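You operate a simulated robot arm through the tools that you are given. There is no shell and no other tool. Be economical: measure what you need, move in short steps, check, and stop when the job is done.

You are at the controls of a simulated robot arm. One attempt, no reset.

JOB
Torque both tiller cover screws with the wrench that the card names.
Fine: plug cap off on its peg while you work, back on after; wrench back in the empty block.

Only the result counts: the job must be done as asked and must still hold three seconds after the hand-in. Knocking over, shifting, dropping, spilling or breaking anything else fails it. Lids that push on must go on centred and level and be pressed home; caps that screw on are set level and turned clockwise until they are tight.

ROBOT AND FRAMES
A 5-joint arm with a two-finger parallel gripper, fixed in place. Base frame: the origin is at the foot of the arm, x ahead of it, y to its left, z up; the work surface is at about z = 0. Lengths are in m, angles in rad, forces in N, time in s.
With the tool pointing down near the work surface it reaches from about 0.26 to 0.6 m from the base axis. Its first joint turns from -1.152 to 1.152 rad. The tool tilts only in the upright plane through the base axis and itself; it spins freely about its own axis. Payload 1.57 kg.
The TCP is the grasp point between the finger pads, 0.03 m short of the fingertips. In the tool frame z runs along the fingers and y along their closing line. Largest opening 0.08 m; finger width 0.017, thickness 0.012; the body of the gripper, 0.04 by 0.082 m, starts 0.08 m behind the TCP.
Orientation is that of the tool frame in the base frame, as [roll, pitch, yaw] about the fixed x, y, z axes, in that order (R = Rz(yaw) Ry(pitch) Rx(roll)). With the fingers straight down and closing along the base's y, the tool's x points along the base's -x, its y along +y and its z along -z.

CONTROLS
- The arm moves only by the tool move_arm. Its argument "rows" is a list of rows, each an object (a shift or turn left out is 0, a gripper value left out holds the last) with "xyz": the shift along the base's x, y, z in m, a list of three; "rot": the turn, a rotation vector about the base's x, y, z in rad, a list of three; "jaw": the gripper command, from -1 (shut) to 1 (fully open), values between in proportion. In form: [{"xyz": [x, y, z], "rot": [wx, wy, wz], "jaw": jaw}, ...]. A call has 1 to 12 rows; each row shifts and turns the commanded pose from where the row before left it. A row lasts 0.2 s, in which the tool goes at most 0.05 m and 0.15 rad; a call with a longer step from one row to the next is refused whole, and so is a gripper value outside its range. Where a pose cannot be reached the arm comes as near as it can. A force on the tool above 40 N (or 10 N above the force at the start of the call, whichever is more), or a blocked arm, ends the call early, and 0.2 s more pass. Each finger travels about 0.153 m/s and halts on what it meets, pressing with about 34 N; the grip force reading is that of the motor and also rises with nothing between the fingers. The clock runs only during rows and for 0.2 s after the last one: add rows that do not move to give the fingers time. The reply holds the time, the measured pose of the TCP, the force on the tool along the base axes, the opening and the grip force, in the units named above and with some noise, with the torque about the TCP (base axes, N m) and any sound that the robot's microphone picked up.
- Cameras (640 x 400 px; columns grow to the right, rows downward): "scene" is fixed at [0.0466, 0.3822, 0.5509]; the picture's right is [-0.72, -0.69, 0.00], its down [-0.24, 0.25, -0.94] and it looks along [0.65, -0.68, -0.34] (base axes); focal length 282 px, centre (320, 200). "wrist" rides on the gripper at [0.072, -0.007, -0.122] in the tool frame; the picture's right is [0.09, 1.00, 0.00], its down [-0.84, 0.08, -0.54] and it looks along [-0.54, 0.05, 0.84] (tool axes); focal length 238 px, centre (320, 200). There is no depth. A picture from a camera that has moved, and an enlarged one, comes with that camera's place and axes in the base frame and with its lens. The place of the scene camera against the robot may be out by one fixed shift of up to 0.012 m in any direction.
- camera(camera): a new picture of that camera. No time passes.
- zoom(camera, box): a new picture of the part [left, top, right, bottom] of that camera's present view, enlarged. No time passes.
- sign_off(): hands the job in; it is judged then, once.

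Go step by step. Nothing tells you positions but the pictures and the camera data: compare them with the known pose of the tool, close in by small moves and look again before you grip or let go. The budget is 120 turns and 84 pictures, counting those below and the enlarged ones. Unless the task says otherwise, let go and move clear before handing in, and close with one line.

The tools are called after ">>>" as name(argument=value, ...) on one line, values as JSON. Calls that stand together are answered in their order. move_arm: Moves the arm, as the interface text tells. Its arguments: {"type":"object","properties":{"rows":{"type":"array"}},"required":["rows"]} The other tools are called the same way: camera (camera) takes a picture; zoom (camera, box) takes an enlarged picture of a part of a camera's view; sign_off () hands the job in.

At the start:

```text
time_s: 0.0
tool_pos: [0.2773, -0.1975, 0.4717]
ee_rot: [-3.141, 0.002, 3.14]
contact_force: [-0.8, 0.2, -0.2]
wrist_torque: [-0.03, 0.0, 0.0]
grip_width: 0.0801
finger_force: 0.0
```

scene: 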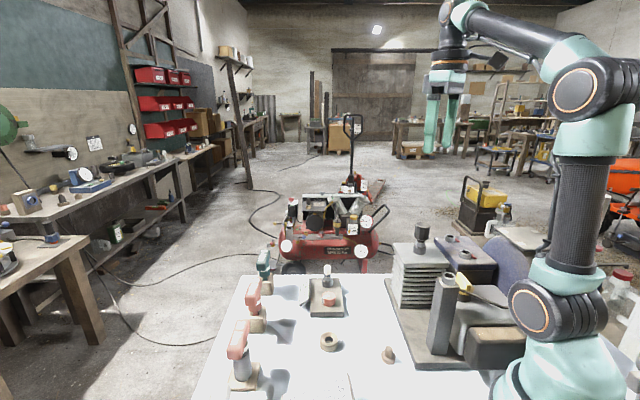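
wrist: 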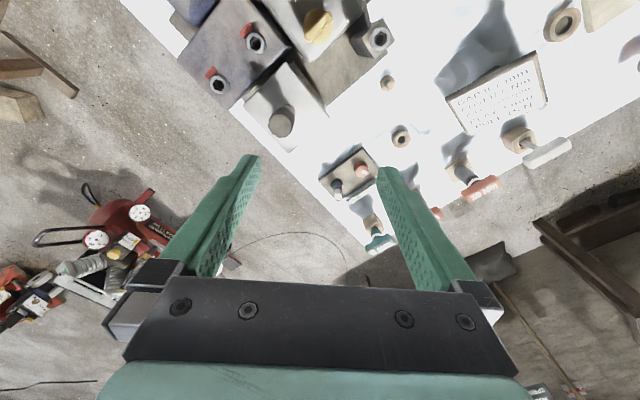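

I see a bench with a motor-like unit, several wrenches in blocks, a card, and a cover with two screws. I'll zoom to read the card and identify the parts.

>>> zoom(camera="wrist", box=[420, 0, 640, 140])

>>> zoom(camera="wrist", box=[160, 0, 420, 160])

>>> zoom(camera="wrist", box=[310, 60, 590, 260])

>>> zoom(camera="scene", box=[200, 210, 520, 400])

```text
2.86 times, centred on (530, 70) of wrist
camera zoom: at [0.2056, -0.205, 0.5947], right [-0.09, 1.0, 0.0], down [0.84, 0.08, 0.54], along [0.54, 0.05, -0.84], focal length 681 px, centre (-280, 571)
```

zoom: 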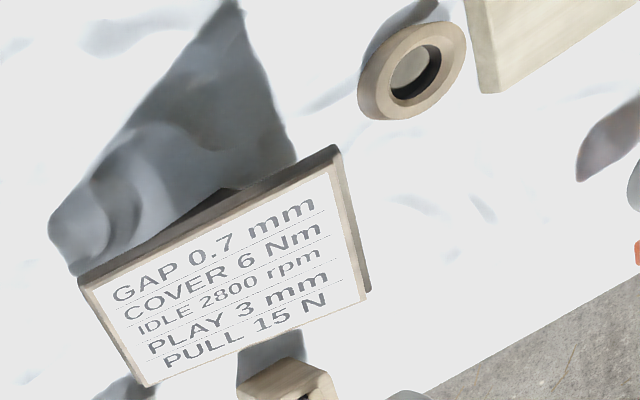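

```text
2.46 times, centred on (290, 80) of wrist
camera zoom: at [0.2056, -0.205, 0.5947], right [-0.09, 1.0, 0.0], down [0.84, 0.08, 0.54], along [0.54, 0.05, -0.84], focal length 587 px, centre (394, 495)
```

zoom: 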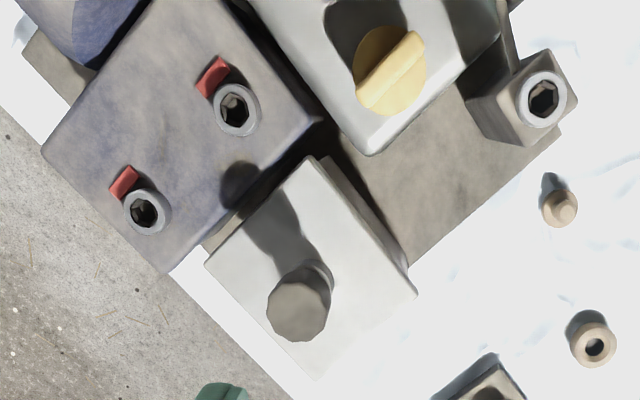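

```text
2.00 times, centred on (450, 160) of wrist
camera zoom: at [0.2056, -0.205, 0.5947], right [-0.09, 1.0, 0.0], down [0.84, 0.08, 0.54], along [0.54, 0.05, -0.84], focal length 477 px, centre (60, 280)
```

zoom: 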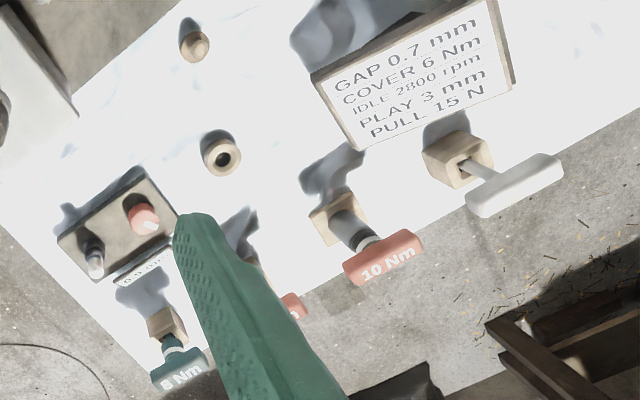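

```text
2.00 times, centred on (360, 305) of scene
camera zoom: at [0.0466, 0.3822, 0.5509], right [-0.72, -0.69, 0.0], down [-0.24, 0.25, -0.94], along [0.65, -0.68, -0.34], focal length 565 px, centre (240, -10)
```

zoom: 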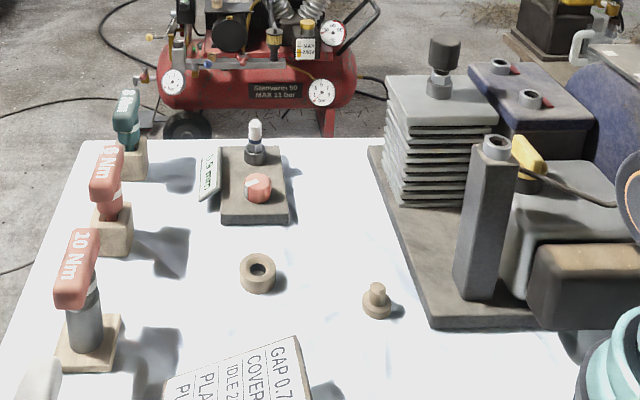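

The card says COVER 6 Nm. I need to read the wrench handles closely and look at the screws, plug cap and peg candidates.

>>> zoom(camera="scene", box=[220, 240, 300, 300])

>>> zoom(camera="scene", box=[210, 310, 290, 400])

>>> zoom(camera="scene", box=[370, 215, 530, 315])

>>> zoom(camera="scene", box=[290, 260, 410, 380])

```text
6.67 times, centred on (260, 270) of scene
camera zoom: at [0.0466, 0.3822, 0.5509], right [-0.72, -0.69, 0.0], down [-0.24, 0.25, -0.94], along [0.65, -0.68, -0.34], focal length 1883 px, centre (720, -267)
```

zoom: 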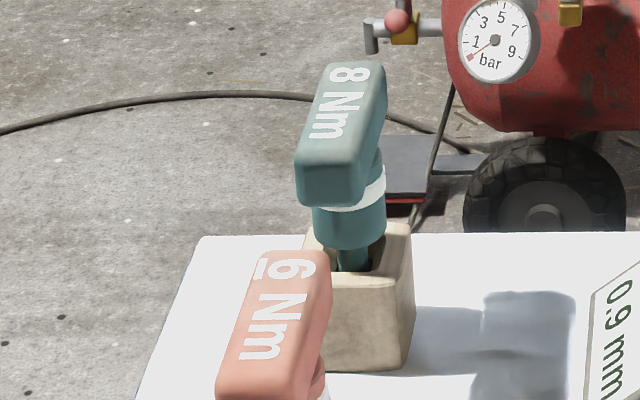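

```text
4.44 times, centred on (250, 355) of scene
camera zoom: at [0.0466, 0.3822, 0.5509], right [-0.72, -0.69, 0.0], down [-0.24, 0.25, -0.94], along [0.65, -0.68, -0.34], focal length 1255 px, centre (631, -489)
```

zoom: 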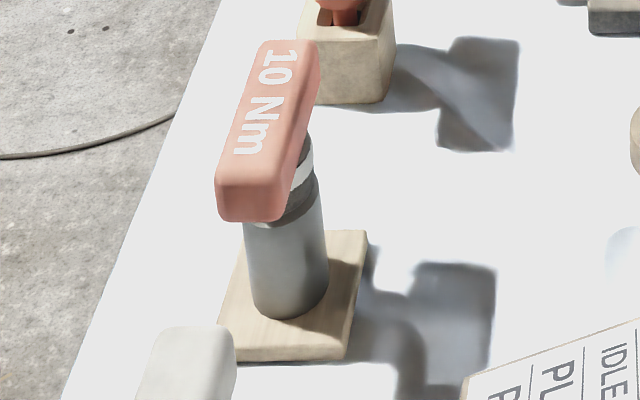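

```text
4.00 times, centred on (450, 265) of scene
camera zoom: at [0.0466, 0.3822, 0.5509], right [-0.72, -0.69, 0.0], down [-0.24, 0.25, -0.94], along [0.65, -0.68, -0.34], focal length 1130 px, centre (-200, -60)
```

zoom: 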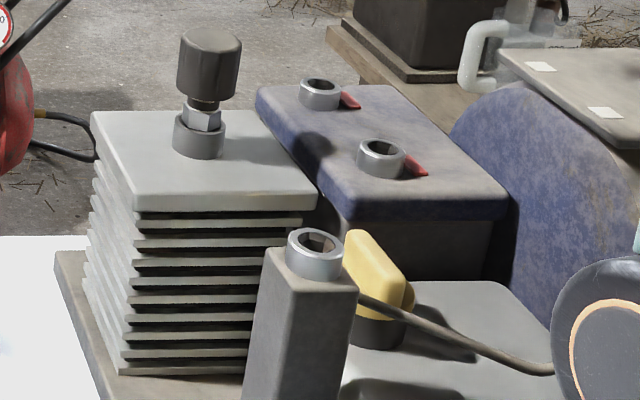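

```text
3.33 times, centred on (350, 320) of scene
camera zoom: at [0.0466, 0.3822, 0.5509], right [-0.72, -0.69, 0.0], down [-0.24, 0.25, -0.94], along [0.65, -0.68, -0.34], focal length 942 px, centre (220, -200)
```

zoom: 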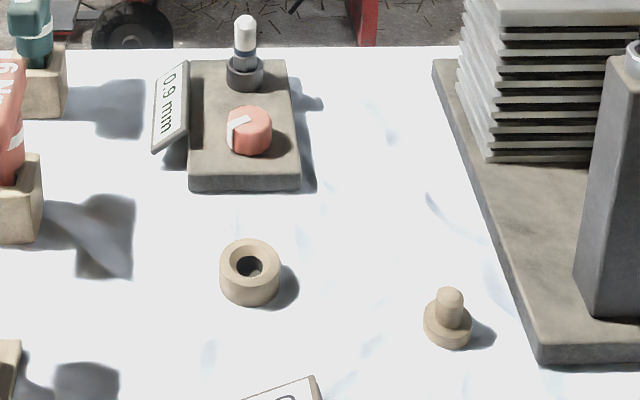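

The 6 Nm wrench is the middle salmon one, near (0.54, 0.09). The cover screws are near (0.208, -0.300) and (0.268, -0.356) at z about 0.19. The plug cap is near (0.302, -0.253, 0.237) and the peg near (0.259, -0.054). I'll move above the cap.

>>> move_arm(rows=[{"xyz": [0.008, -0.018, -0.045]}, {"xyz": [0.008, -0.018, -0.045]}, {"xyz": [0.008, -0.018, -0.045]}, {}])

>>> camera(camera="wrist")

>>> camera(camera="scene")

```text
time_s: 1.0
tool_pos: [0.3037, -0.2518, 0.338]
ee_rot: [3.141, 0.0, 3.138]
contact_force: [1.1, 0.0, 0.0]
wrist_torque: [0.01, 0.01, 0.0]
grip_width: 0.08
finger_force: 0.1
```

```text
73 pictures are left
camera wrist: at [0.2318, -0.2571, 0.4604], right [-0.09, 1.0, 0.0], down [0.84, 0.08, 0.54], along [0.54, 0.05, -0.84], focal length 238 px, centre (320, 200)
```

wrist: 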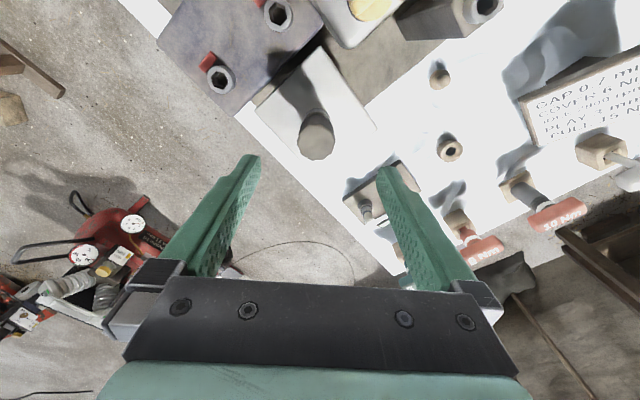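

```text
72 pictures are left
```

scene: 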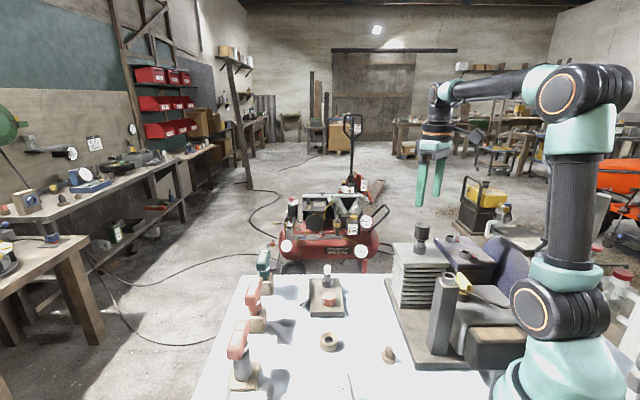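

The cap lines up near (0.300, -0.2545). I'll zoom in to get its shape and heights.

>>> zoom(camera="wrist", box=[260, 70, 380, 170])

>>> zoom(camera="scene", box=[395, 215, 455, 255])

```text
4.00 times, centred on (320, 120) of wrist
camera zoom: at [0.2318, -0.2571, 0.4604], right [-0.09, 1.0, 0.0], down [0.84, 0.08, 0.54], along [0.54, 0.05, -0.84], focal length 953 px, centre (320, 520)
```

zoom: 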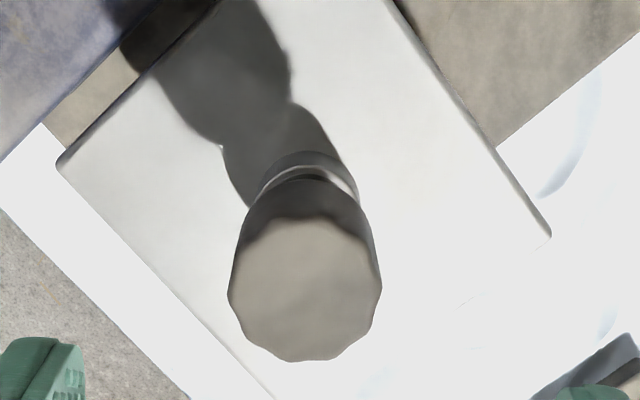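

```text
10.00 times, centred on (425, 235) of scene
camera zoom: at [0.0466, 0.3822, 0.5509], right [-0.72, -0.69, 0.0], down [-0.24, 0.25, -0.94], along [0.65, -0.68, -0.34], focal length 2824 px, centre (-730, -150)
```

zoom: 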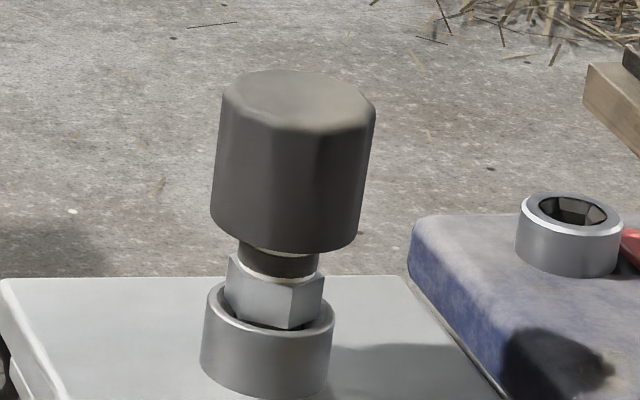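

The cap axis is at about (0.3037, -0.254), with z running from about 0.222 to 0.255. I'll descend around it and close.

>>> move_arm(rows=[{"xyz": [0, -0.002, -0.04]}, {"xyz": [0, 0, -0.035]}, {"xyz": [0, 0, -0.022]}, {}, {"jaw": -0.1}, {"jaw": -0.4}, {"jaw": -0.6}, {"jaw": -0.6}])

>>> camera(camera="wrist")

>>> zoom(camera="scene", box=[380, 190, 470, 260])

```text
time_s: 2.8
tool_pos: [0.3012, -0.2547, 0.242]
ee_rot: [-3.141, -0.001, -3.142]
contact_force: [-0.3, -0.2, -1.8]
wrist_torque: [0.02, 0.0, 0.02]
grip_width: 0.0347
finger_force: 34.1
```

```text
69 pictures are left
camera wrist: at [0.2296, -0.2606, 0.3637], right [-0.09, 1.0, 0.0], down [0.84, 0.08, 0.54], along [0.54, 0.05, -0.84], focal length 238 px, centre (320, 200)
```

wrist: 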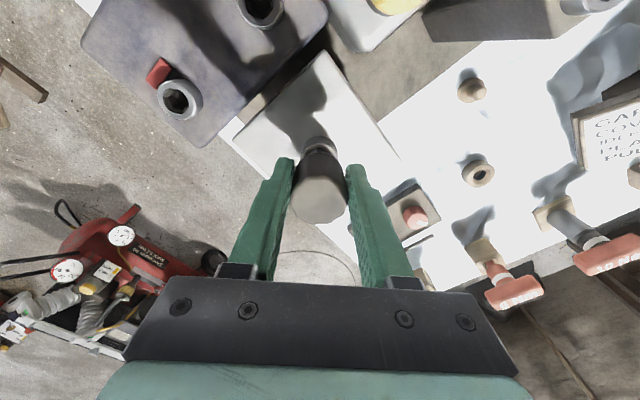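

```text
5.71 times, centred on (425, 225) of scene
camera zoom: at [0.0466, 0.3822, 0.5509], right [-0.72, -0.69, 0.0], down [-0.24, 0.25, -0.94], along [0.65, -0.68, -0.34], focal length 1614 px, centre (-280, 57)
```

zoom: 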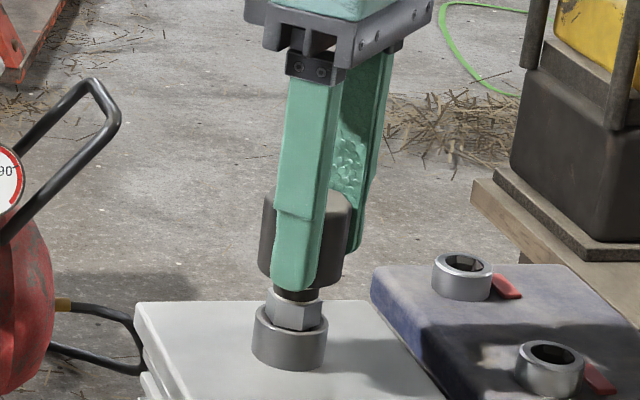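

The cap is gripped. I'll regrip 5 mm higher so the fingertips clear the table at the peg, then pull the cap straight up.

>>> move_arm(rows=[{"jaw": 0.1}, {"xyz": [0.0015, 0, 0.006], "jaw": 0.1}, {"jaw": 0.1}, {"jaw": -0.6}, {"jaw": -0.6}, {"jaw": -0.6}, {"xyz": [0, 0, 0.01]}, {"xyz": [0, 0, 0.02]}, {"xyz": [0, 0, 0.03]}, {"xyz": [0, 0, 0.03]}, {}])

>>> camera(camera="wrist")

>>> zoom(camera="scene", box=[380, 170, 470, 260])

```text
time_s: 5.2
tool_pos: [0.3021, -0.2548, 0.3353]
ee_rot: [3.141, -0.001, 3.138]
contact_force: [0.4, 0.8, -1.0]
wrist_torque: [0.0, -0.01, 0.03]
grip_width: 0.0346
finger_force: 33.8
```

```text
67 pictures are left
camera wrist: at [0.2302, -0.2605, 0.4575], right [-0.09, 1.0, 0.0], down [0.84, 0.08, 0.54], along [0.54, 0.05, -0.84], focal length 238 px, centre (320, 200)
```

wrist: 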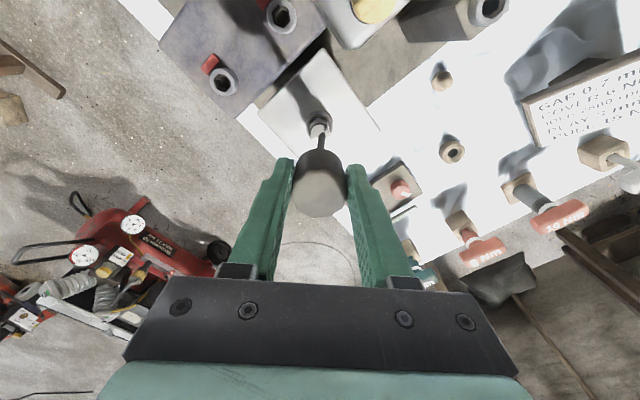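

```text
4.44 times, centred on (425, 215) of scene
camera zoom: at [0.0466, 0.3822, 0.5509], right [-0.72, -0.69, 0.0], down [-0.24, 0.25, -0.94], along [0.65, -0.68, -0.34], focal length 1255 px, centre (-147, 133)
```

zoom: 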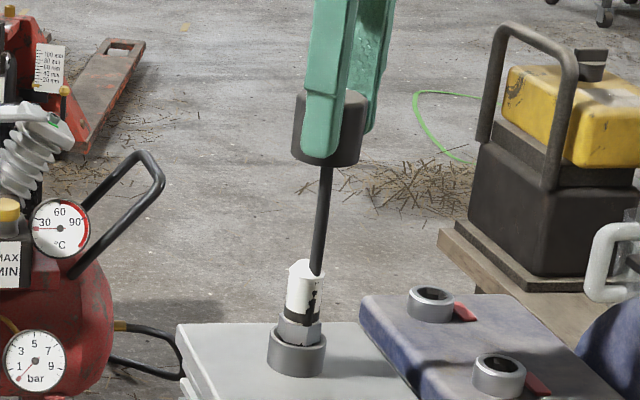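

Something dark runs from the cap down to the plug, possibly a lead. I'll look closer.

>>> zoom(camera="scene", box=[400, 190, 460, 260])

>>> zoom(camera="wrist", box=[270, 70, 390, 220])

```text
5.71 times, centred on (430, 225) of scene
camera zoom: at [0.0466, 0.3822, 0.5509], right [-0.72, -0.69, 0.0], down [-0.24, 0.25, -0.94], along [0.65, -0.68, -0.34], focal length 1614 px, centre (-309, 57)
```

zoom: 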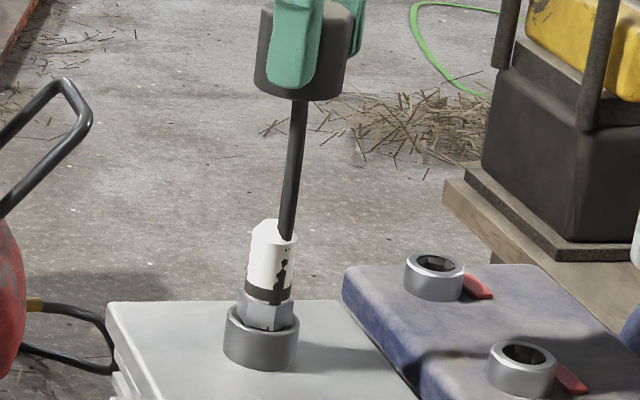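

```text
2.67 times, centred on (330, 145) of wrist
camera zoom: at [0.2302, -0.2605, 0.4575], right [-0.09, 1.0, 0.0], down [0.84, 0.08, 0.54], along [0.54, 0.05, -0.84], focal length 636 px, centre (293, 347)
```

zoom: 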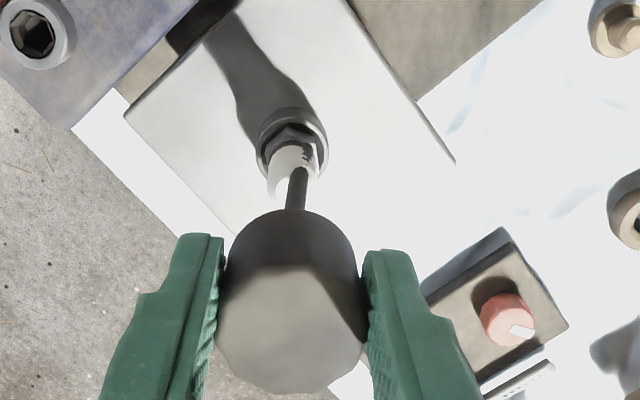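

The cap seems to be on a flexible lead. I'll carry it over to the peg, staying high, and re-measure the peg from there.

>>> move_arm(rows=[{"xyz": [0, 0.03, 0]}, {"xyz": [-0.004, 0.04, 0]}, {"xyz": [-0.012, 0.04, 0]}, {"xyz": [-0.012, 0.04, -0.01]}, {"xyz": [-0.01, 0.03, -0.03]}, {"xyz": [-0.005, 0.019, -0.04]}, {"xyz": [0, 0, -0.045]}, {}])

>>> camera(camera="wrist")

>>> camera(camera="scene")

```text
time_s: 7.0
tool_pos: [0.2588, -0.0534, 0.2127]
ee_rot: [-3.14, -0.001, 3.141]
contact_force: [0.0, -0.6, -1.0]
wrist_torque: [0.0, 0.03, 0.03]
grip_width: 0.0347
finger_force: 33.8
```

```text
63 pictures are left
camera wrist: at [0.1874, -0.0592, 0.3355], right [-0.09, 1.0, 0.0], down [0.84, 0.08, 0.54], along [0.54, 0.05, -0.84], focal length 238 px, centre (320, 200)
```

wrist: 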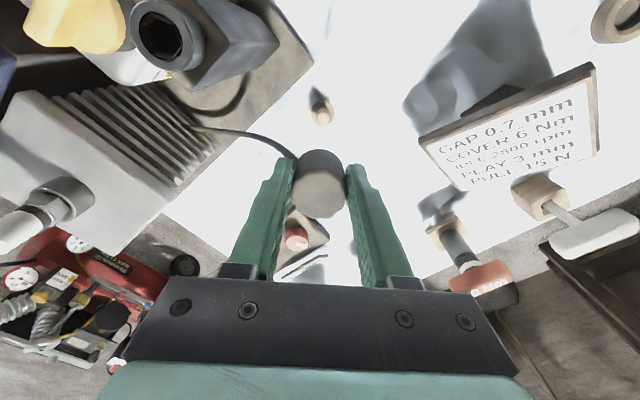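

```text
62 pictures are left
```

scene: 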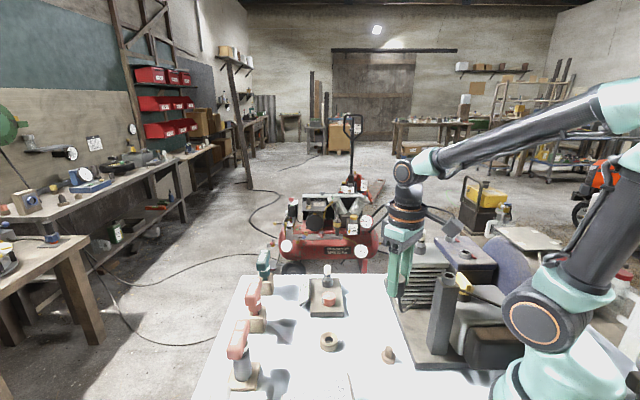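

>>> zoom(camera="wrist", box=[280, 80, 380, 220])

>>> zoom(camera="scene", box=[360, 330, 420, 380])

```text
2.86 times, centred on (330, 150) of wrist
camera zoom: at [0.1874, -0.0592, 0.3355], right [-0.09, 1.0, 0.0], down [0.84, 0.08, 0.54], along [0.54, 0.05, -0.84], focal length 681 px, centre (291, 343)
```

zoom: 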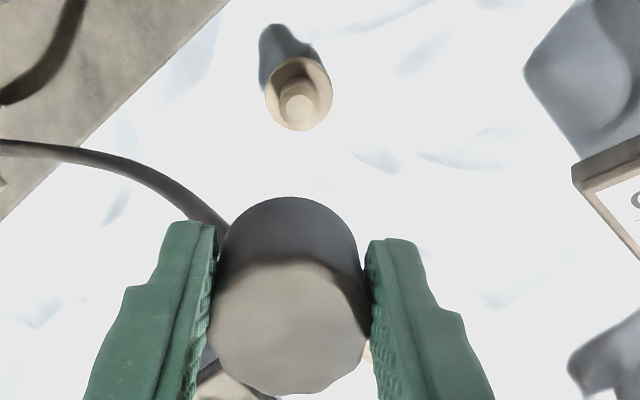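

```text
8.00 times, centred on (390, 355) of scene
camera zoom: at [0.0466, 0.3822, 0.5509], right [-0.72, -0.69, 0.0], down [-0.24, 0.25, -0.94], along [0.65, -0.68, -0.34], focal length 2260 px, centre (-240, -1040)
```

zoom: 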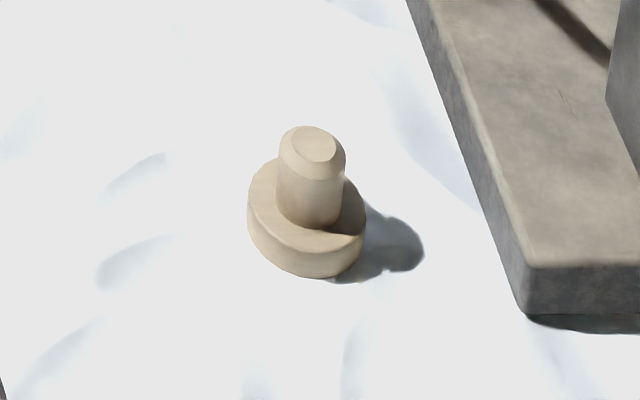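

From the wrist view the peg is at about (0.260, -0.049), with its stem top at about z = 0.031. I'll come down above it and compare cap and peg in the pictures.

>>> move_arm(rows=[{"xyz": [0.0005, 0.0043, -0.04]}, {"xyz": [0, 0, -0.045]}, {"xyz": [0, 0, -0.045]}, {}])

>>> zoom(camera="wrist", box=[260, 100, 380, 230])

>>> zoom(camera="scene", box=[350, 300, 430, 380])

```text
time_s: 8.0
tool_pos: [0.2615, -0.0473, 0.0828]
ee_rot: [3.141, -0.001, 3.14]
contact_force: [0.8, -0.3, -1.2]
wrist_torque: [0.01, 0.01, -0.01]
grip_width: 0.0349
finger_force: 34.2
```

```text
3.08 times, centred on (320, 165) of wrist
camera zoom: at [0.1898, -0.0537, 0.2048], right [-0.09, 1.0, 0.0], down [0.84, 0.08, 0.54], along [0.54, 0.05, -0.84], focal length 733 px, centre (320, 308)
```

zoom: 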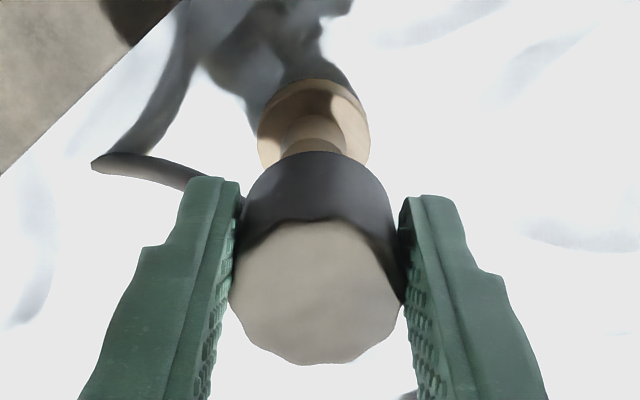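

```text
5.00 times, centred on (390, 340) of scene
camera zoom: at [0.0466, 0.3822, 0.5509], right [-0.72, -0.69, 0.0], down [-0.24, 0.25, -0.94], along [0.65, -0.68, -0.34], focal length 1412 px, centre (-30, -500)
```

zoom: 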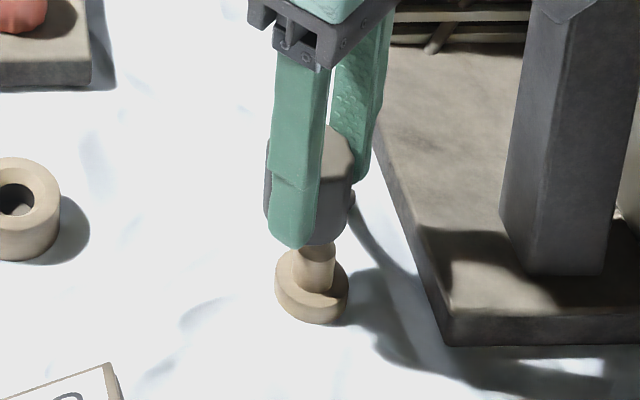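

>>> zoom(camera="scene", box=[365, 320, 415, 370])

>>> zoom(camera="wrist", box=[295, 120, 345, 165])

```text
8.00 times, centred on (390, 345) of scene
camera zoom: at [0.0466, 0.3822, 0.5509], right [-0.72, -0.69, 0.0], down [-0.24, 0.25, -0.94], along [0.65, -0.68, -0.34], focal length 2260 px, centre (-240, -960)
```

zoom: 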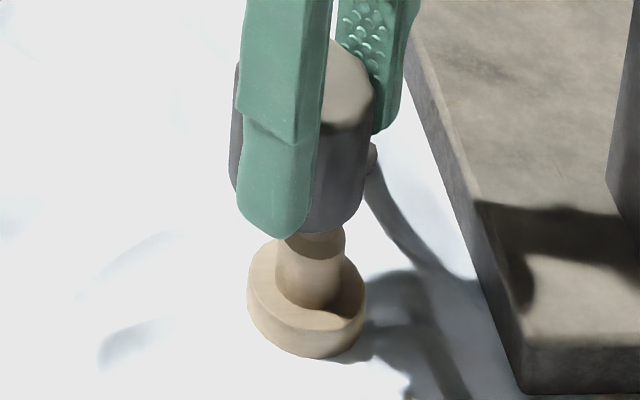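

```text
8.89 times, centred on (320, 142) of wrist
camera zoom: at [0.1898, -0.0537, 0.2048], right [-0.09, 1.0, 0.0], down [0.84, 0.08, 0.54], along [0.54, 0.05, -0.84], focal length 2119 px, centre (320, 711)
```

zoom: 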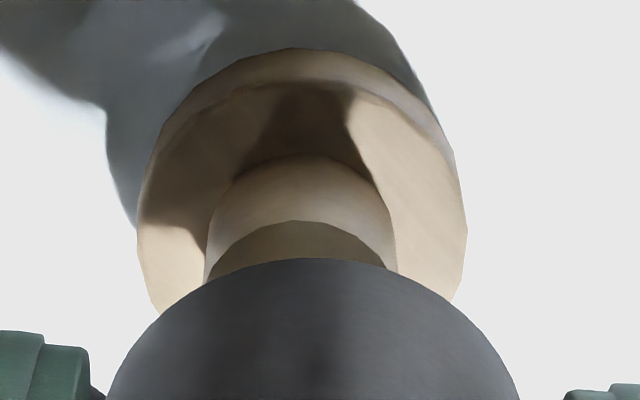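

Comparing both views, the table seems to be at about z = 0.017, and the cap is about 6 mm too far in x. I'll correct by (-0.006, -0.0016) and check.

>>> move_arm(rows=[{"xyz": [-0.006, -0.0016, 0]}, {}])

>>> zoom(camera="scene", box=[365, 320, 415, 370])

>>> zoom(camera="wrist", box=[270, 110, 370, 215])

```text
time_s: 8.6
tool_pos: [0.2545, -0.0507, 0.0825]
ee_rot: [3.141, 0.001, 3.139]
contact_force: [-0.4, 0.3, -1.2]
wrist_torque: [0.03, 0.03, 0.0]
grip_width: 0.0347
finger_force: 34.1
```

```text
8.00 times, centred on (390, 345) of scene
camera zoom: at [0.0466, 0.3822, 0.5509], right [-0.72, -0.69, 0.0], down [-0.24, 0.25, -0.94], along [0.65, -0.68, -0.34], focal length 2260 px, centre (-240, -960)
```

zoom: 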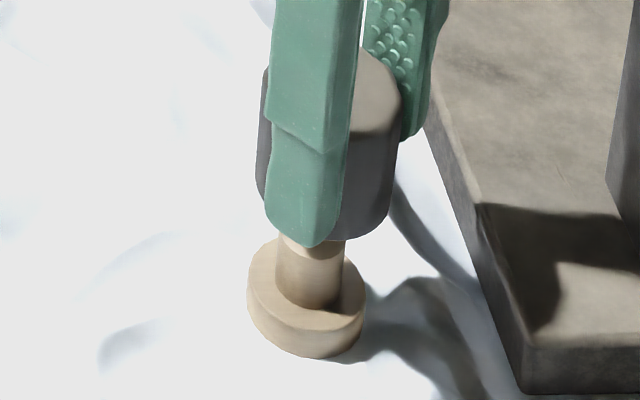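

```text
3.81 times, centred on (320, 162) of wrist
camera zoom: at [0.1832, -0.0569, 0.2045], right [-0.09, 1.0, 0.0], down [0.84, 0.08, 0.54], along [0.54, 0.05, -0.84], focal length 908 px, centre (320, 343)
```

zoom: 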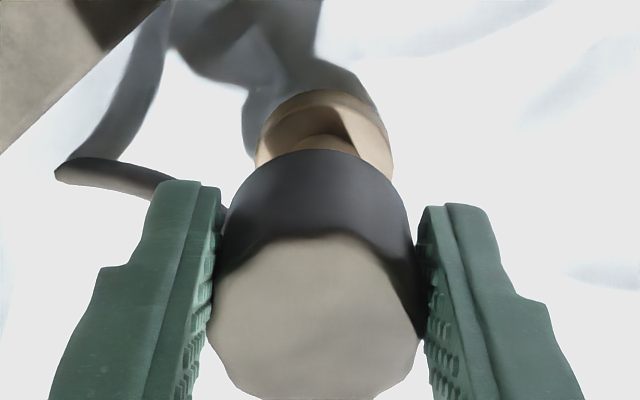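

Nearly aligned, needing about +1.3 mm in y. I'll apply that and lower gently to look for contact.

>>> move_arm(rows=[{"xyz": [0.0003, 0.0014, 0]}, {"xyz": [0, 0, -0.004]}, {"xyz": [0, 0, -0.004]}, {"xyz": [0, 0, -0.004]}, {}])

>>> zoom(camera="scene", box=[365, 320, 415, 370])

```text
time_s: 9.8
tool_pos: [0.2553, -0.0514, 0.0686]
ee_rot: [-3.141, -0.001, 3.141]
contact_force: [1.1, 0.6, 0.0]
wrist_torque: [0.02, 0.01, 0.0]
grip_width: 0.0348
finger_force: 34.3
```

```text
8.00 times, centred on (390, 345) of scene
camera zoom: at [0.0466, 0.3822, 0.5509], right [-0.72, -0.69, 0.0], down [-0.24, 0.25, -0.94], along [0.65, -0.68, -0.34], focal length 2260 px, centre (-240, -960)
```

zoom: 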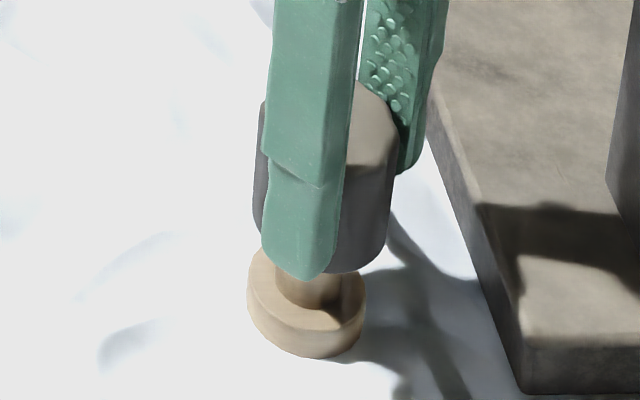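

>>> zoom(camera="wrist", box=[270, 110, 370, 215])

>>> move_arm(rows=[{"xyz": [0, 0, -0.003]}, {}])

```text
3.81 times, centred on (320, 162) of wrist
camera zoom: at [0.1834, -0.0573, 0.1924], right [-0.09, 1.0, 0.0], down [0.84, 0.08, 0.54], along [0.54, 0.05, -0.84], focal length 908 px, centre (320, 343)
```

zoom: 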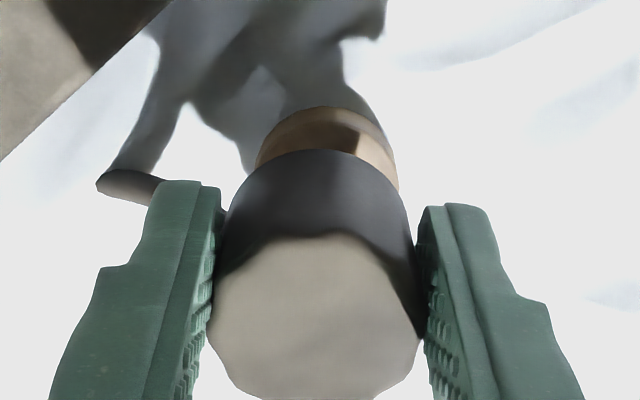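

```text
time_s: 10.4
tool_pos: [0.2545, -0.0521, 0.0656]
ee_rot: [3.141, 0.0, 3.14]
contact_force: [1.0, 0.1, -0.2]
wrist_torque: [-0.01, 0.01, 0.04]
grip_width: 0.0348
finger_force: 34.3
```

Peg appears about 2 mm to +y of the cap. I'll shift +0.002 in y and lower further, watching force.

>>> move_arm(rows=[{"xyz": [0, 0.002, 0]}, {}, {"xyz": [0, 0, -0.003]}, {"xyz": [0, 0, -0.003]}, {}])

>>> zoom(camera="scene", box=[365, 320, 415, 370])

>>> zoom(camera="wrist", box=[270, 110, 370, 215])

```text
time_s: 11.6
tool_pos: [0.2551, -0.0502, 0.0599]
ee_rot: [3.141, 0.0, 3.139]
contact_force: [-0.6, 0.1, -0.1]
wrist_torque: [-0.02, 0.0, -0.04]
grip_width: 0.0348
finger_force: 33.9
```

```text
8.00 times, centred on (390, 345) of scene
camera zoom: at [0.0466, 0.3822, 0.5509], right [-0.72, -0.69, 0.0], down [-0.24, 0.25, -0.94], along [0.65, -0.68, -0.34], focal length 2260 px, centre (-240, -960)
```

zoom: 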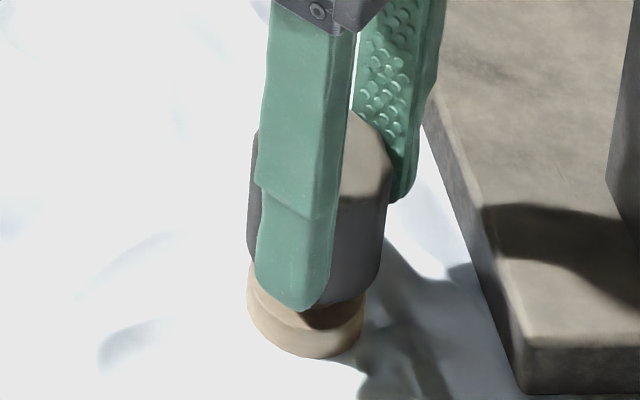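

```text
3.81 times, centred on (320, 162) of wrist
camera zoom: at [0.1835, -0.0556, 0.1832], right [-0.09, 1.0, 0.0], down [0.84, 0.08, 0.54], along [0.54, 0.05, -0.84], focal length 908 px, centre (320, 343)
```

zoom: 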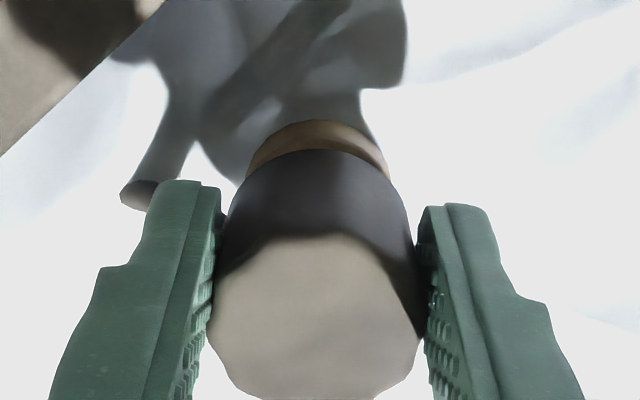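

Aligned and sliding onto the stem with no force. I'll keep lowering until it seats.

>>> move_arm(rows=[{"xyz": [0.0005, 0, -0.003]}, {"xyz": [0, 0, -0.003]}, {"xyz": [0, 0, -0.002]}, {"xyz": [0, 0, -0.002]}, {"xyz": [0, 0, -0.002]}, {"xyz": [0, 0, -0.002]}, {}])

>>> zoom(camera="scene", box=[365, 320, 415, 370])

```text
time_s: 13.2
tool_pos: [0.256, -0.0503, 0.0464]
ee_rot: [3.141, 0.002, 3.14]
contact_force: [-5.0, -1.6, 30.0]
wrist_torque: [0.02, -0.01, 0.0]
grip_width: 0.0349
finger_force: 34.3
```

```text
8.00 times, centred on (390, 345) of scene
camera zoom: at [0.0465, 0.3822, 0.5509], right [-0.72, -0.69, 0.0], down [-0.24, 0.25, -0.94], along [0.65, -0.68, -0.34], focal length 2260 px, centre (-240, -960)
```

zoom: 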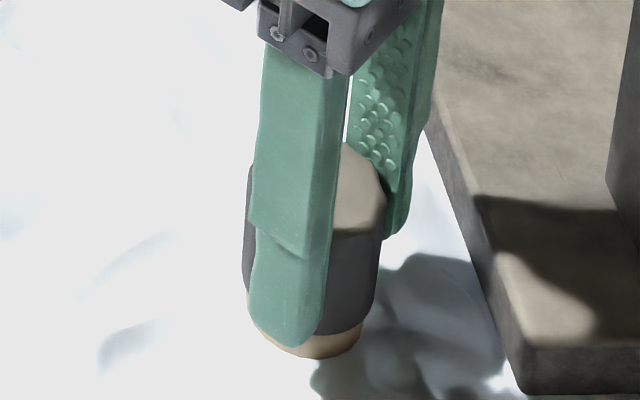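

The cap is seated on the peg base with a 30 N contact. I'll release and rise.

>>> move_arm(rows=[{"xyz": [0, 0, 0.0015]}, {"jaw": 0.0}, {"jaw": 0.4}, {"jaw": 0.4}, {"xyz": [0, 0, 0.02]}, {"xyz": [0, 0, 0.04]}, {"xyz": [0, 0, 0.045]}, {"xyz": [0, 0, 0.045]}, {}])

>>> camera(camera="wrist")

>>> camera(camera="scene")

```text
time_s: 15.2
tool_pos: [0.2546, -0.0484, 0.1977]
ee_rot: [-3.141, 0.0, 3.139]
contact_force: [0.4, 0.4, -0.3]
wrist_torque: [-0.03, -0.01, 0.0]
grip_width: 0.0559
finger_force: 0.0
```

```text
48 pictures are left
camera wrist: at [0.1833, -0.0545, 0.3206], right [-0.09, 1.0, 0.0], down [0.84, 0.08, 0.54], along [0.54, 0.05, -0.84], focal length 238 px, centre (320, 200)
```

wrist: 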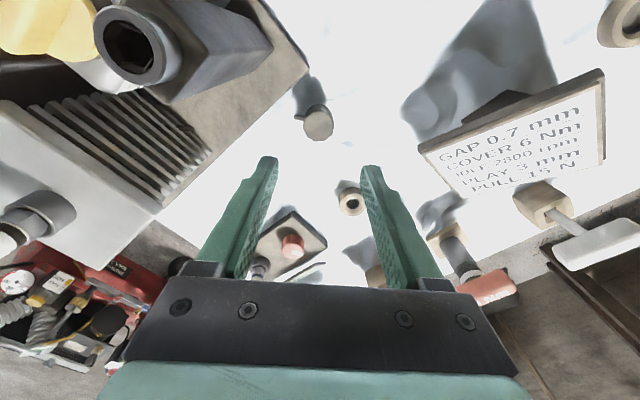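

```text
47 pictures are left
```

scene: 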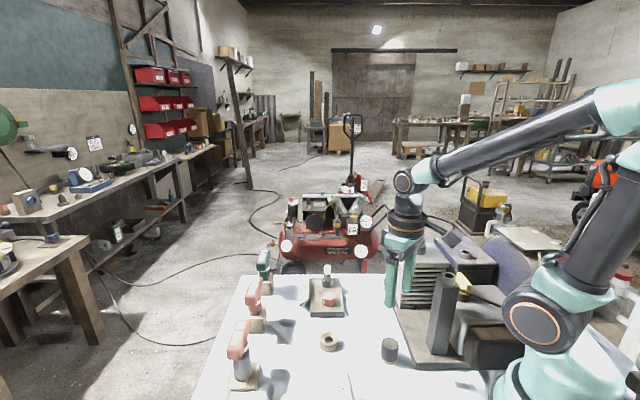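

The cap stands on its peg. Next I'll go to the 6 Nm wrench near (0.52, 0.10), turning the tool 90° so the fingers close across its bar.

>>> move_arm(rows=[{"xyz": [0.0, 0.0, 0.03]}, {"xyz": [0.024, 0.0136, 0.006], "rot": [0, 0, 0.1428], "jaw": 1}, {"xyz": [0.024, 0.0136, 0.005], "rot": [0, 0, 0.1428]}, {"xyz": [0.024, 0.0136, 0.005], "rot": [0, 0, 0.1428]}, {"xyz": [0.024, 0.0136, 0.005], "rot": [0, 0, 0.1428]}, {"xyz": [0.024, 0.0136, 0.005], "rot": [0, 0, 0.1428]}, {"xyz": [0.024, 0.0136, 0.005], "rot": [0, 0, 0.1428]}, {"xyz": [0.024, 0.0136, 0.005], "rot": [0, 0, 0.1428]}, {"xyz": [0.024, 0.0136, 0.005], "rot": [0, 0, 0.1428]}, {"xyz": [0.024, 0.0136, 0.005], "rot": [0, 0, 0.1428]}, {"xyz": [0.024, 0.0136, 0.005], "rot": [0, 0, 0.1428]}, {"xyz": [0.024, 0.0136, 0.005], "rot": [0, 0, 0.1428]}])

>>> camera(camera="wrist")

>>> zoom(camera="scene", box=[180, 180, 340, 360])

```text
time_s: 17.8
tool_pos: [0.5196, 0.099, 0.2848]
ee_rot: [-3.14, 0.0, -1.57]
contact_force: [-0.1, -0.5, -0.4]
wrist_torque: [0.0, 0.02, 0.03]
grip_width: 0.0802
finger_force: 0.2
```

```text
46 pictures are left
camera wrist: at [0.5266, 0.0284, 0.4072], right [-1.0, -0.09, 0.0], down [-0.08, 0.84, 0.54], along [-0.05, 0.54, -0.84], focal length 238 px, centre (320, 200)
```

wrist: 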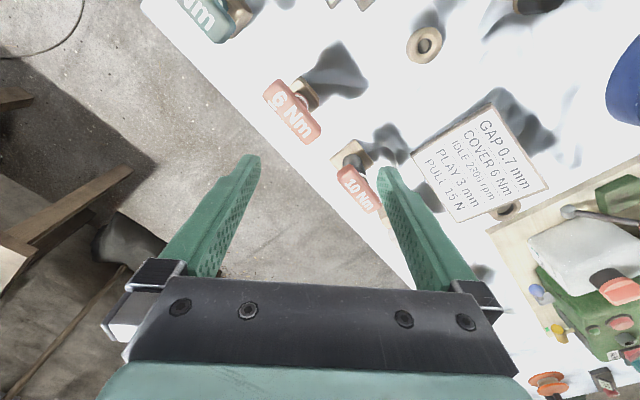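

```text
2.22 times, centred on (260, 270) of scene
camera zoom: at [0.0466, 0.3822, 0.5509], right [-0.72, -0.69, 0.0], down [-0.24, 0.25, -0.94], along [0.65, -0.68, -0.34], focal length 628 px, centre (453, 44)
```

zoom: 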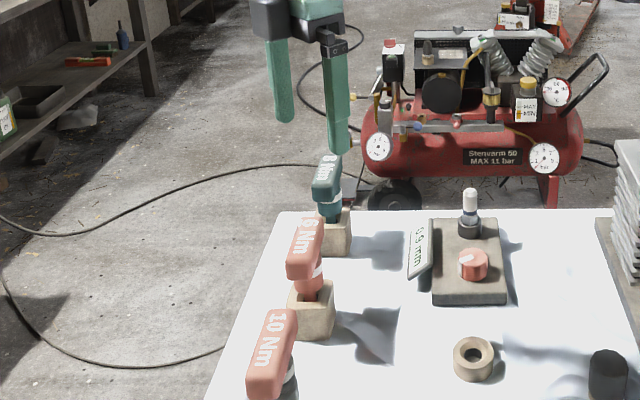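

The handle bar lies at about -35° in the base frame, centred near (0.551, 0.092) at z about 0.12. I'll turn the tool to close across it and look again.

>>> move_arm(rows=[{"xyz": [0.005, -0.001, 0], "rot": [0, 0, 0.1364]}, {"xyz": [0.005, -0.001, 0], "rot": [0, 0, 0.1364]}, {"xyz": [0.005, -0.001, 0], "rot": [0, 0, 0.1364]}, {"xyz": [0.005, -0.001, 0], "rot": [0, 0, 0.1364]}, {"xyz": [0.005, -0.001, -0.01], "rot": [0, 0, 0.1364]}, {"xyz": [0.005, -0.001, -0.015], "rot": [0, 0, 0.1364]}, {"xyz": [0, 0, -0.02], "rot": [0, 0, 0.1364]}, {}])

>>> camera(camera="wrist")

>>> zoom(camera="scene", box=[210, 220, 310, 350])

```text
time_s: 19.6
tool_pos: [0.5491, 0.093, 0.2384]
ee_rot: [-3.141, 0.002, -0.613]
contact_force: [0.5, -0.4, -0.3]
wrist_torque: [-0.01, 0.01, 0.02]
grip_width: 0.0802
finger_force: 0.0
```

```text
44 pictures are left
camera wrist: at [0.612, 0.0577, 0.3619], right [-0.5, -0.87, 0.0], down [-0.73, 0.42, 0.54], along [-0.47, 0.27, -0.84], focal length 238 px, centre (320, 200)
```

wrist: 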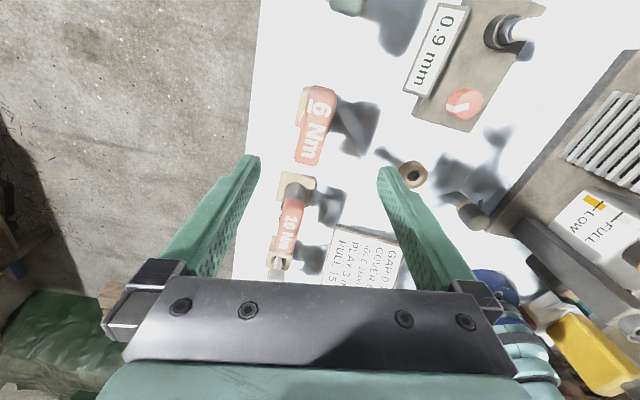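

```text
3.08 times, centred on (260, 285) of scene
camera zoom: at [0.0466, 0.3822, 0.5509], right [-0.72, -0.69, 0.0], down [-0.24, 0.25, -0.94], along [0.65, -0.68, -0.34], focal length 869 px, centre (505, -62)
```

zoom: 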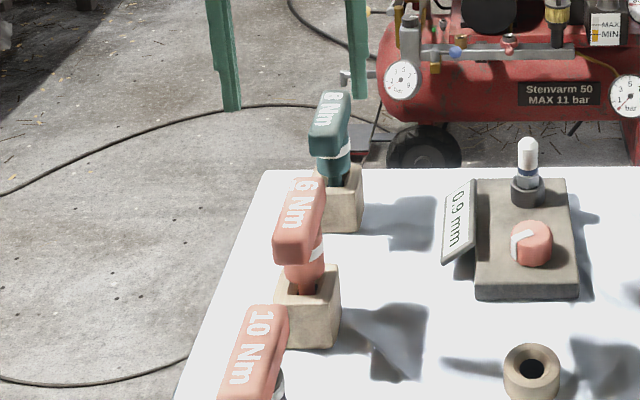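

>>> zoom(camera="wrist", box=[265, 75, 375, 175])

>>> zoom(camera="scene", box=[230, 265, 290, 345])

```text
4.00 times, centred on (320, 125) of wrist
camera zoom: at [0.612, 0.0577, 0.3619], right [-0.5, -0.87, 0.0], down [-0.73, 0.42, 0.54], along [-0.47, 0.27, -0.84], focal length 953 px, centre (320, 500)
```

zoom: 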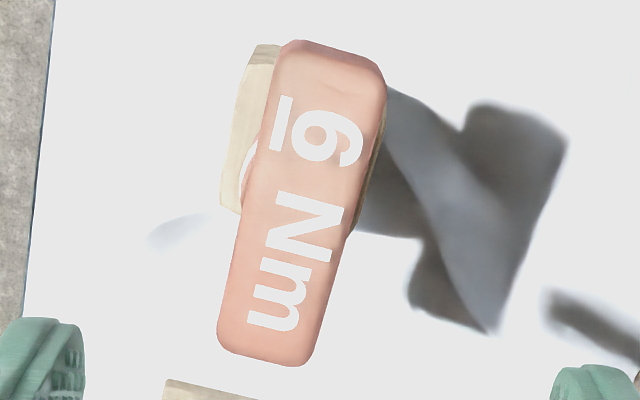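

```text
5.00 times, centred on (260, 305) of scene
camera zoom: at [0.0466, 0.3822, 0.5509], right [-0.72, -0.69, 0.0], down [-0.24, 0.25, -0.94], along [0.65, -0.68, -0.34], focal length 1412 px, centre (620, -325)
```

zoom: 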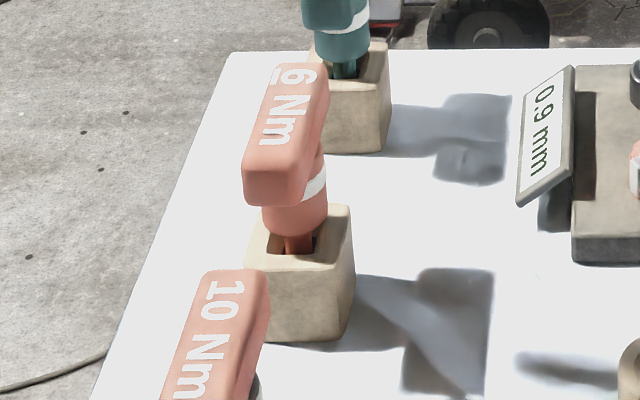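

The bar's angle is about -44°. I'll rotate -0.157, shift by (0.006, 0.0035), come lower and check again.

>>> move_arm(rows=[{"xyz": [0.003, 0.0018, -0.015], "rot": [0, 0, -0.08]}, {"xyz": [0.003, 0.0018, -0.02], "rot": [0, 0, -0.08]}, {"xyz": [0, 0, -0.02]}, {}])

>>> zoom(camera="wrist", box=[230, 80, 410, 220])

>>> zoom(camera="scene", box=[210, 220, 310, 350])

```text
time_s: 20.6
tool_pos: [0.5549, 0.0965, 0.1856]
ee_rot: [3.141, 0.0, -0.777]
contact_force: [0.4, 0.4, -0.3]
wrist_torque: [-0.02, 0.03, 0.03]
grip_width: 0.0799
finger_force: 0.0
```

```text
2.86 times, centred on (320, 150) of wrist
camera zoom: at [0.611, 0.0514, 0.3076], right [-0.63, -0.77, 0.0], down [-0.65, 0.53, 0.54], along [-0.42, 0.34, -0.84], focal length 681 px, centre (320, 343)
```

zoom: 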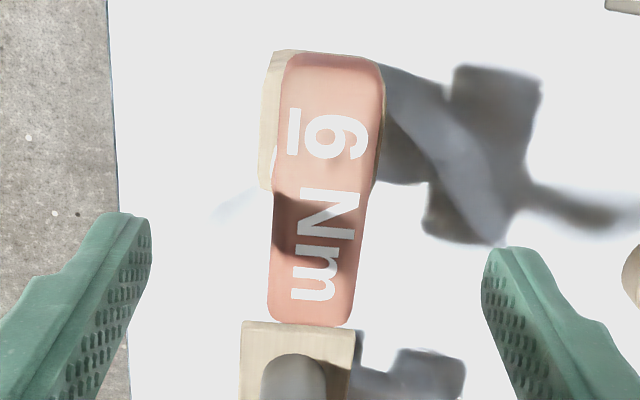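

```text
3.08 times, centred on (260, 285) of scene
camera zoom: at [0.0466, 0.3822, 0.5509], right [-0.72, -0.69, 0.0], down [-0.24, 0.25, -0.94], along [0.65, -0.68, -0.34], focal length 869 px, centre (505, -62)
```

zoom: 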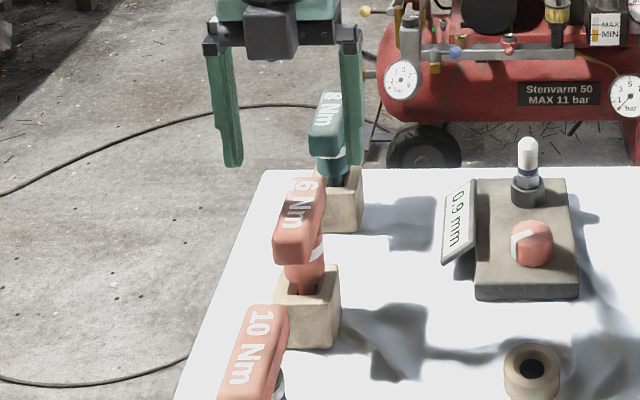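

The tool is centred over the bar, whose top is at about z = 0.107. I'll take one close side view to choose the grip height.

>>> zoom(camera="scene", box=[235, 270, 275, 340])

```text
5.71 times, centred on (255, 305) of scene
camera zoom: at [0.0466, 0.3822, 0.5509], right [-0.72, -0.69, 0.0], down [-0.24, 0.25, -0.94], along [0.65, -0.68, -0.34], focal length 1614 px, centre (691, -400)
```

zoom: 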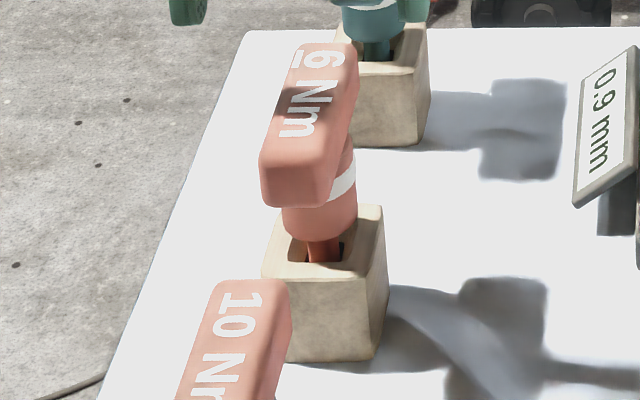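

The bar is about 24 mm square over a wider collar. I'll descend so the fingertips cover only the bar (TCP about 0.117), then close.

>>> move_arm(rows=[{"xyz": [0, 0, -0.035], "rot": [0, 0, -0.014]}, {"xyz": [0, 0, -0.034]}, {}, {"jaw": 0.0}, {"jaw": -0.4}, {"jaw": -0.8}, {"jaw": -0.8}])

>>> zoom(camera="wrist", box=[230, 90, 410, 230])

>>> zoom(camera="scene", box=[220, 240, 300, 340])

```text
time_s: 22.2
tool_pos: [0.5552, 0.0964, 0.1146]
ee_rot: [-3.141, -0.001, -0.791]
contact_force: [-0.1, 0.4, 0.7]
wrist_torque: [-0.04, 0.01, -0.04]
grip_width: 0.0311
finger_force: 33.7
```

```text
2.86 times, centred on (320, 160) of wrist
camera zoom: at [0.6114, 0.0508, 0.2381], right [-0.64, -0.77, 0.0], down [-0.64, 0.54, 0.54], along [-0.42, 0.35, -0.84], focal length 681 px, centre (320, 314)
```

zoom: 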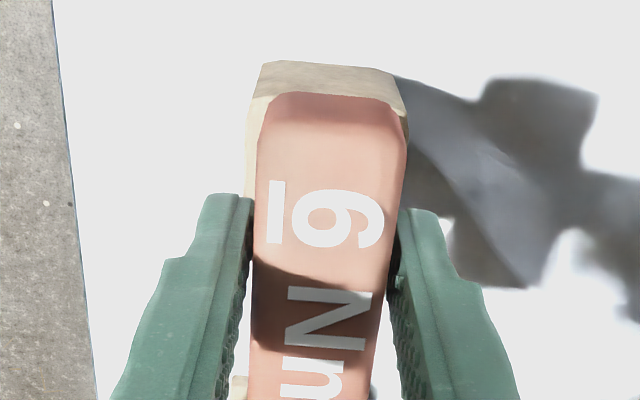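

```text
4.00 times, centred on (260, 290) of scene
camera zoom: at [0.0466, 0.3822, 0.5509], right [-0.72, -0.69, 0.0], down [-0.24, 0.25, -0.94], along [0.65, -0.68, -0.34], focal length 1130 px, centre (560, -160)
```

zoom: 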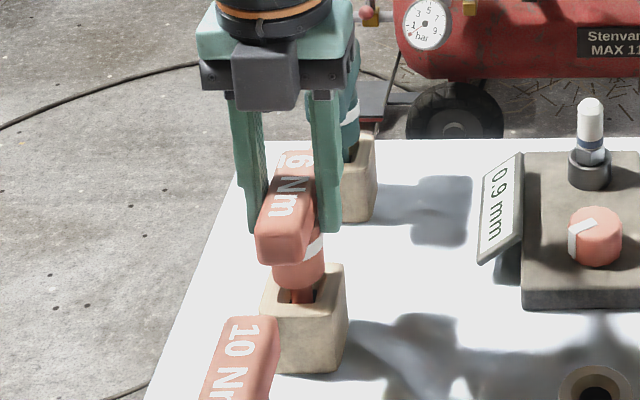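

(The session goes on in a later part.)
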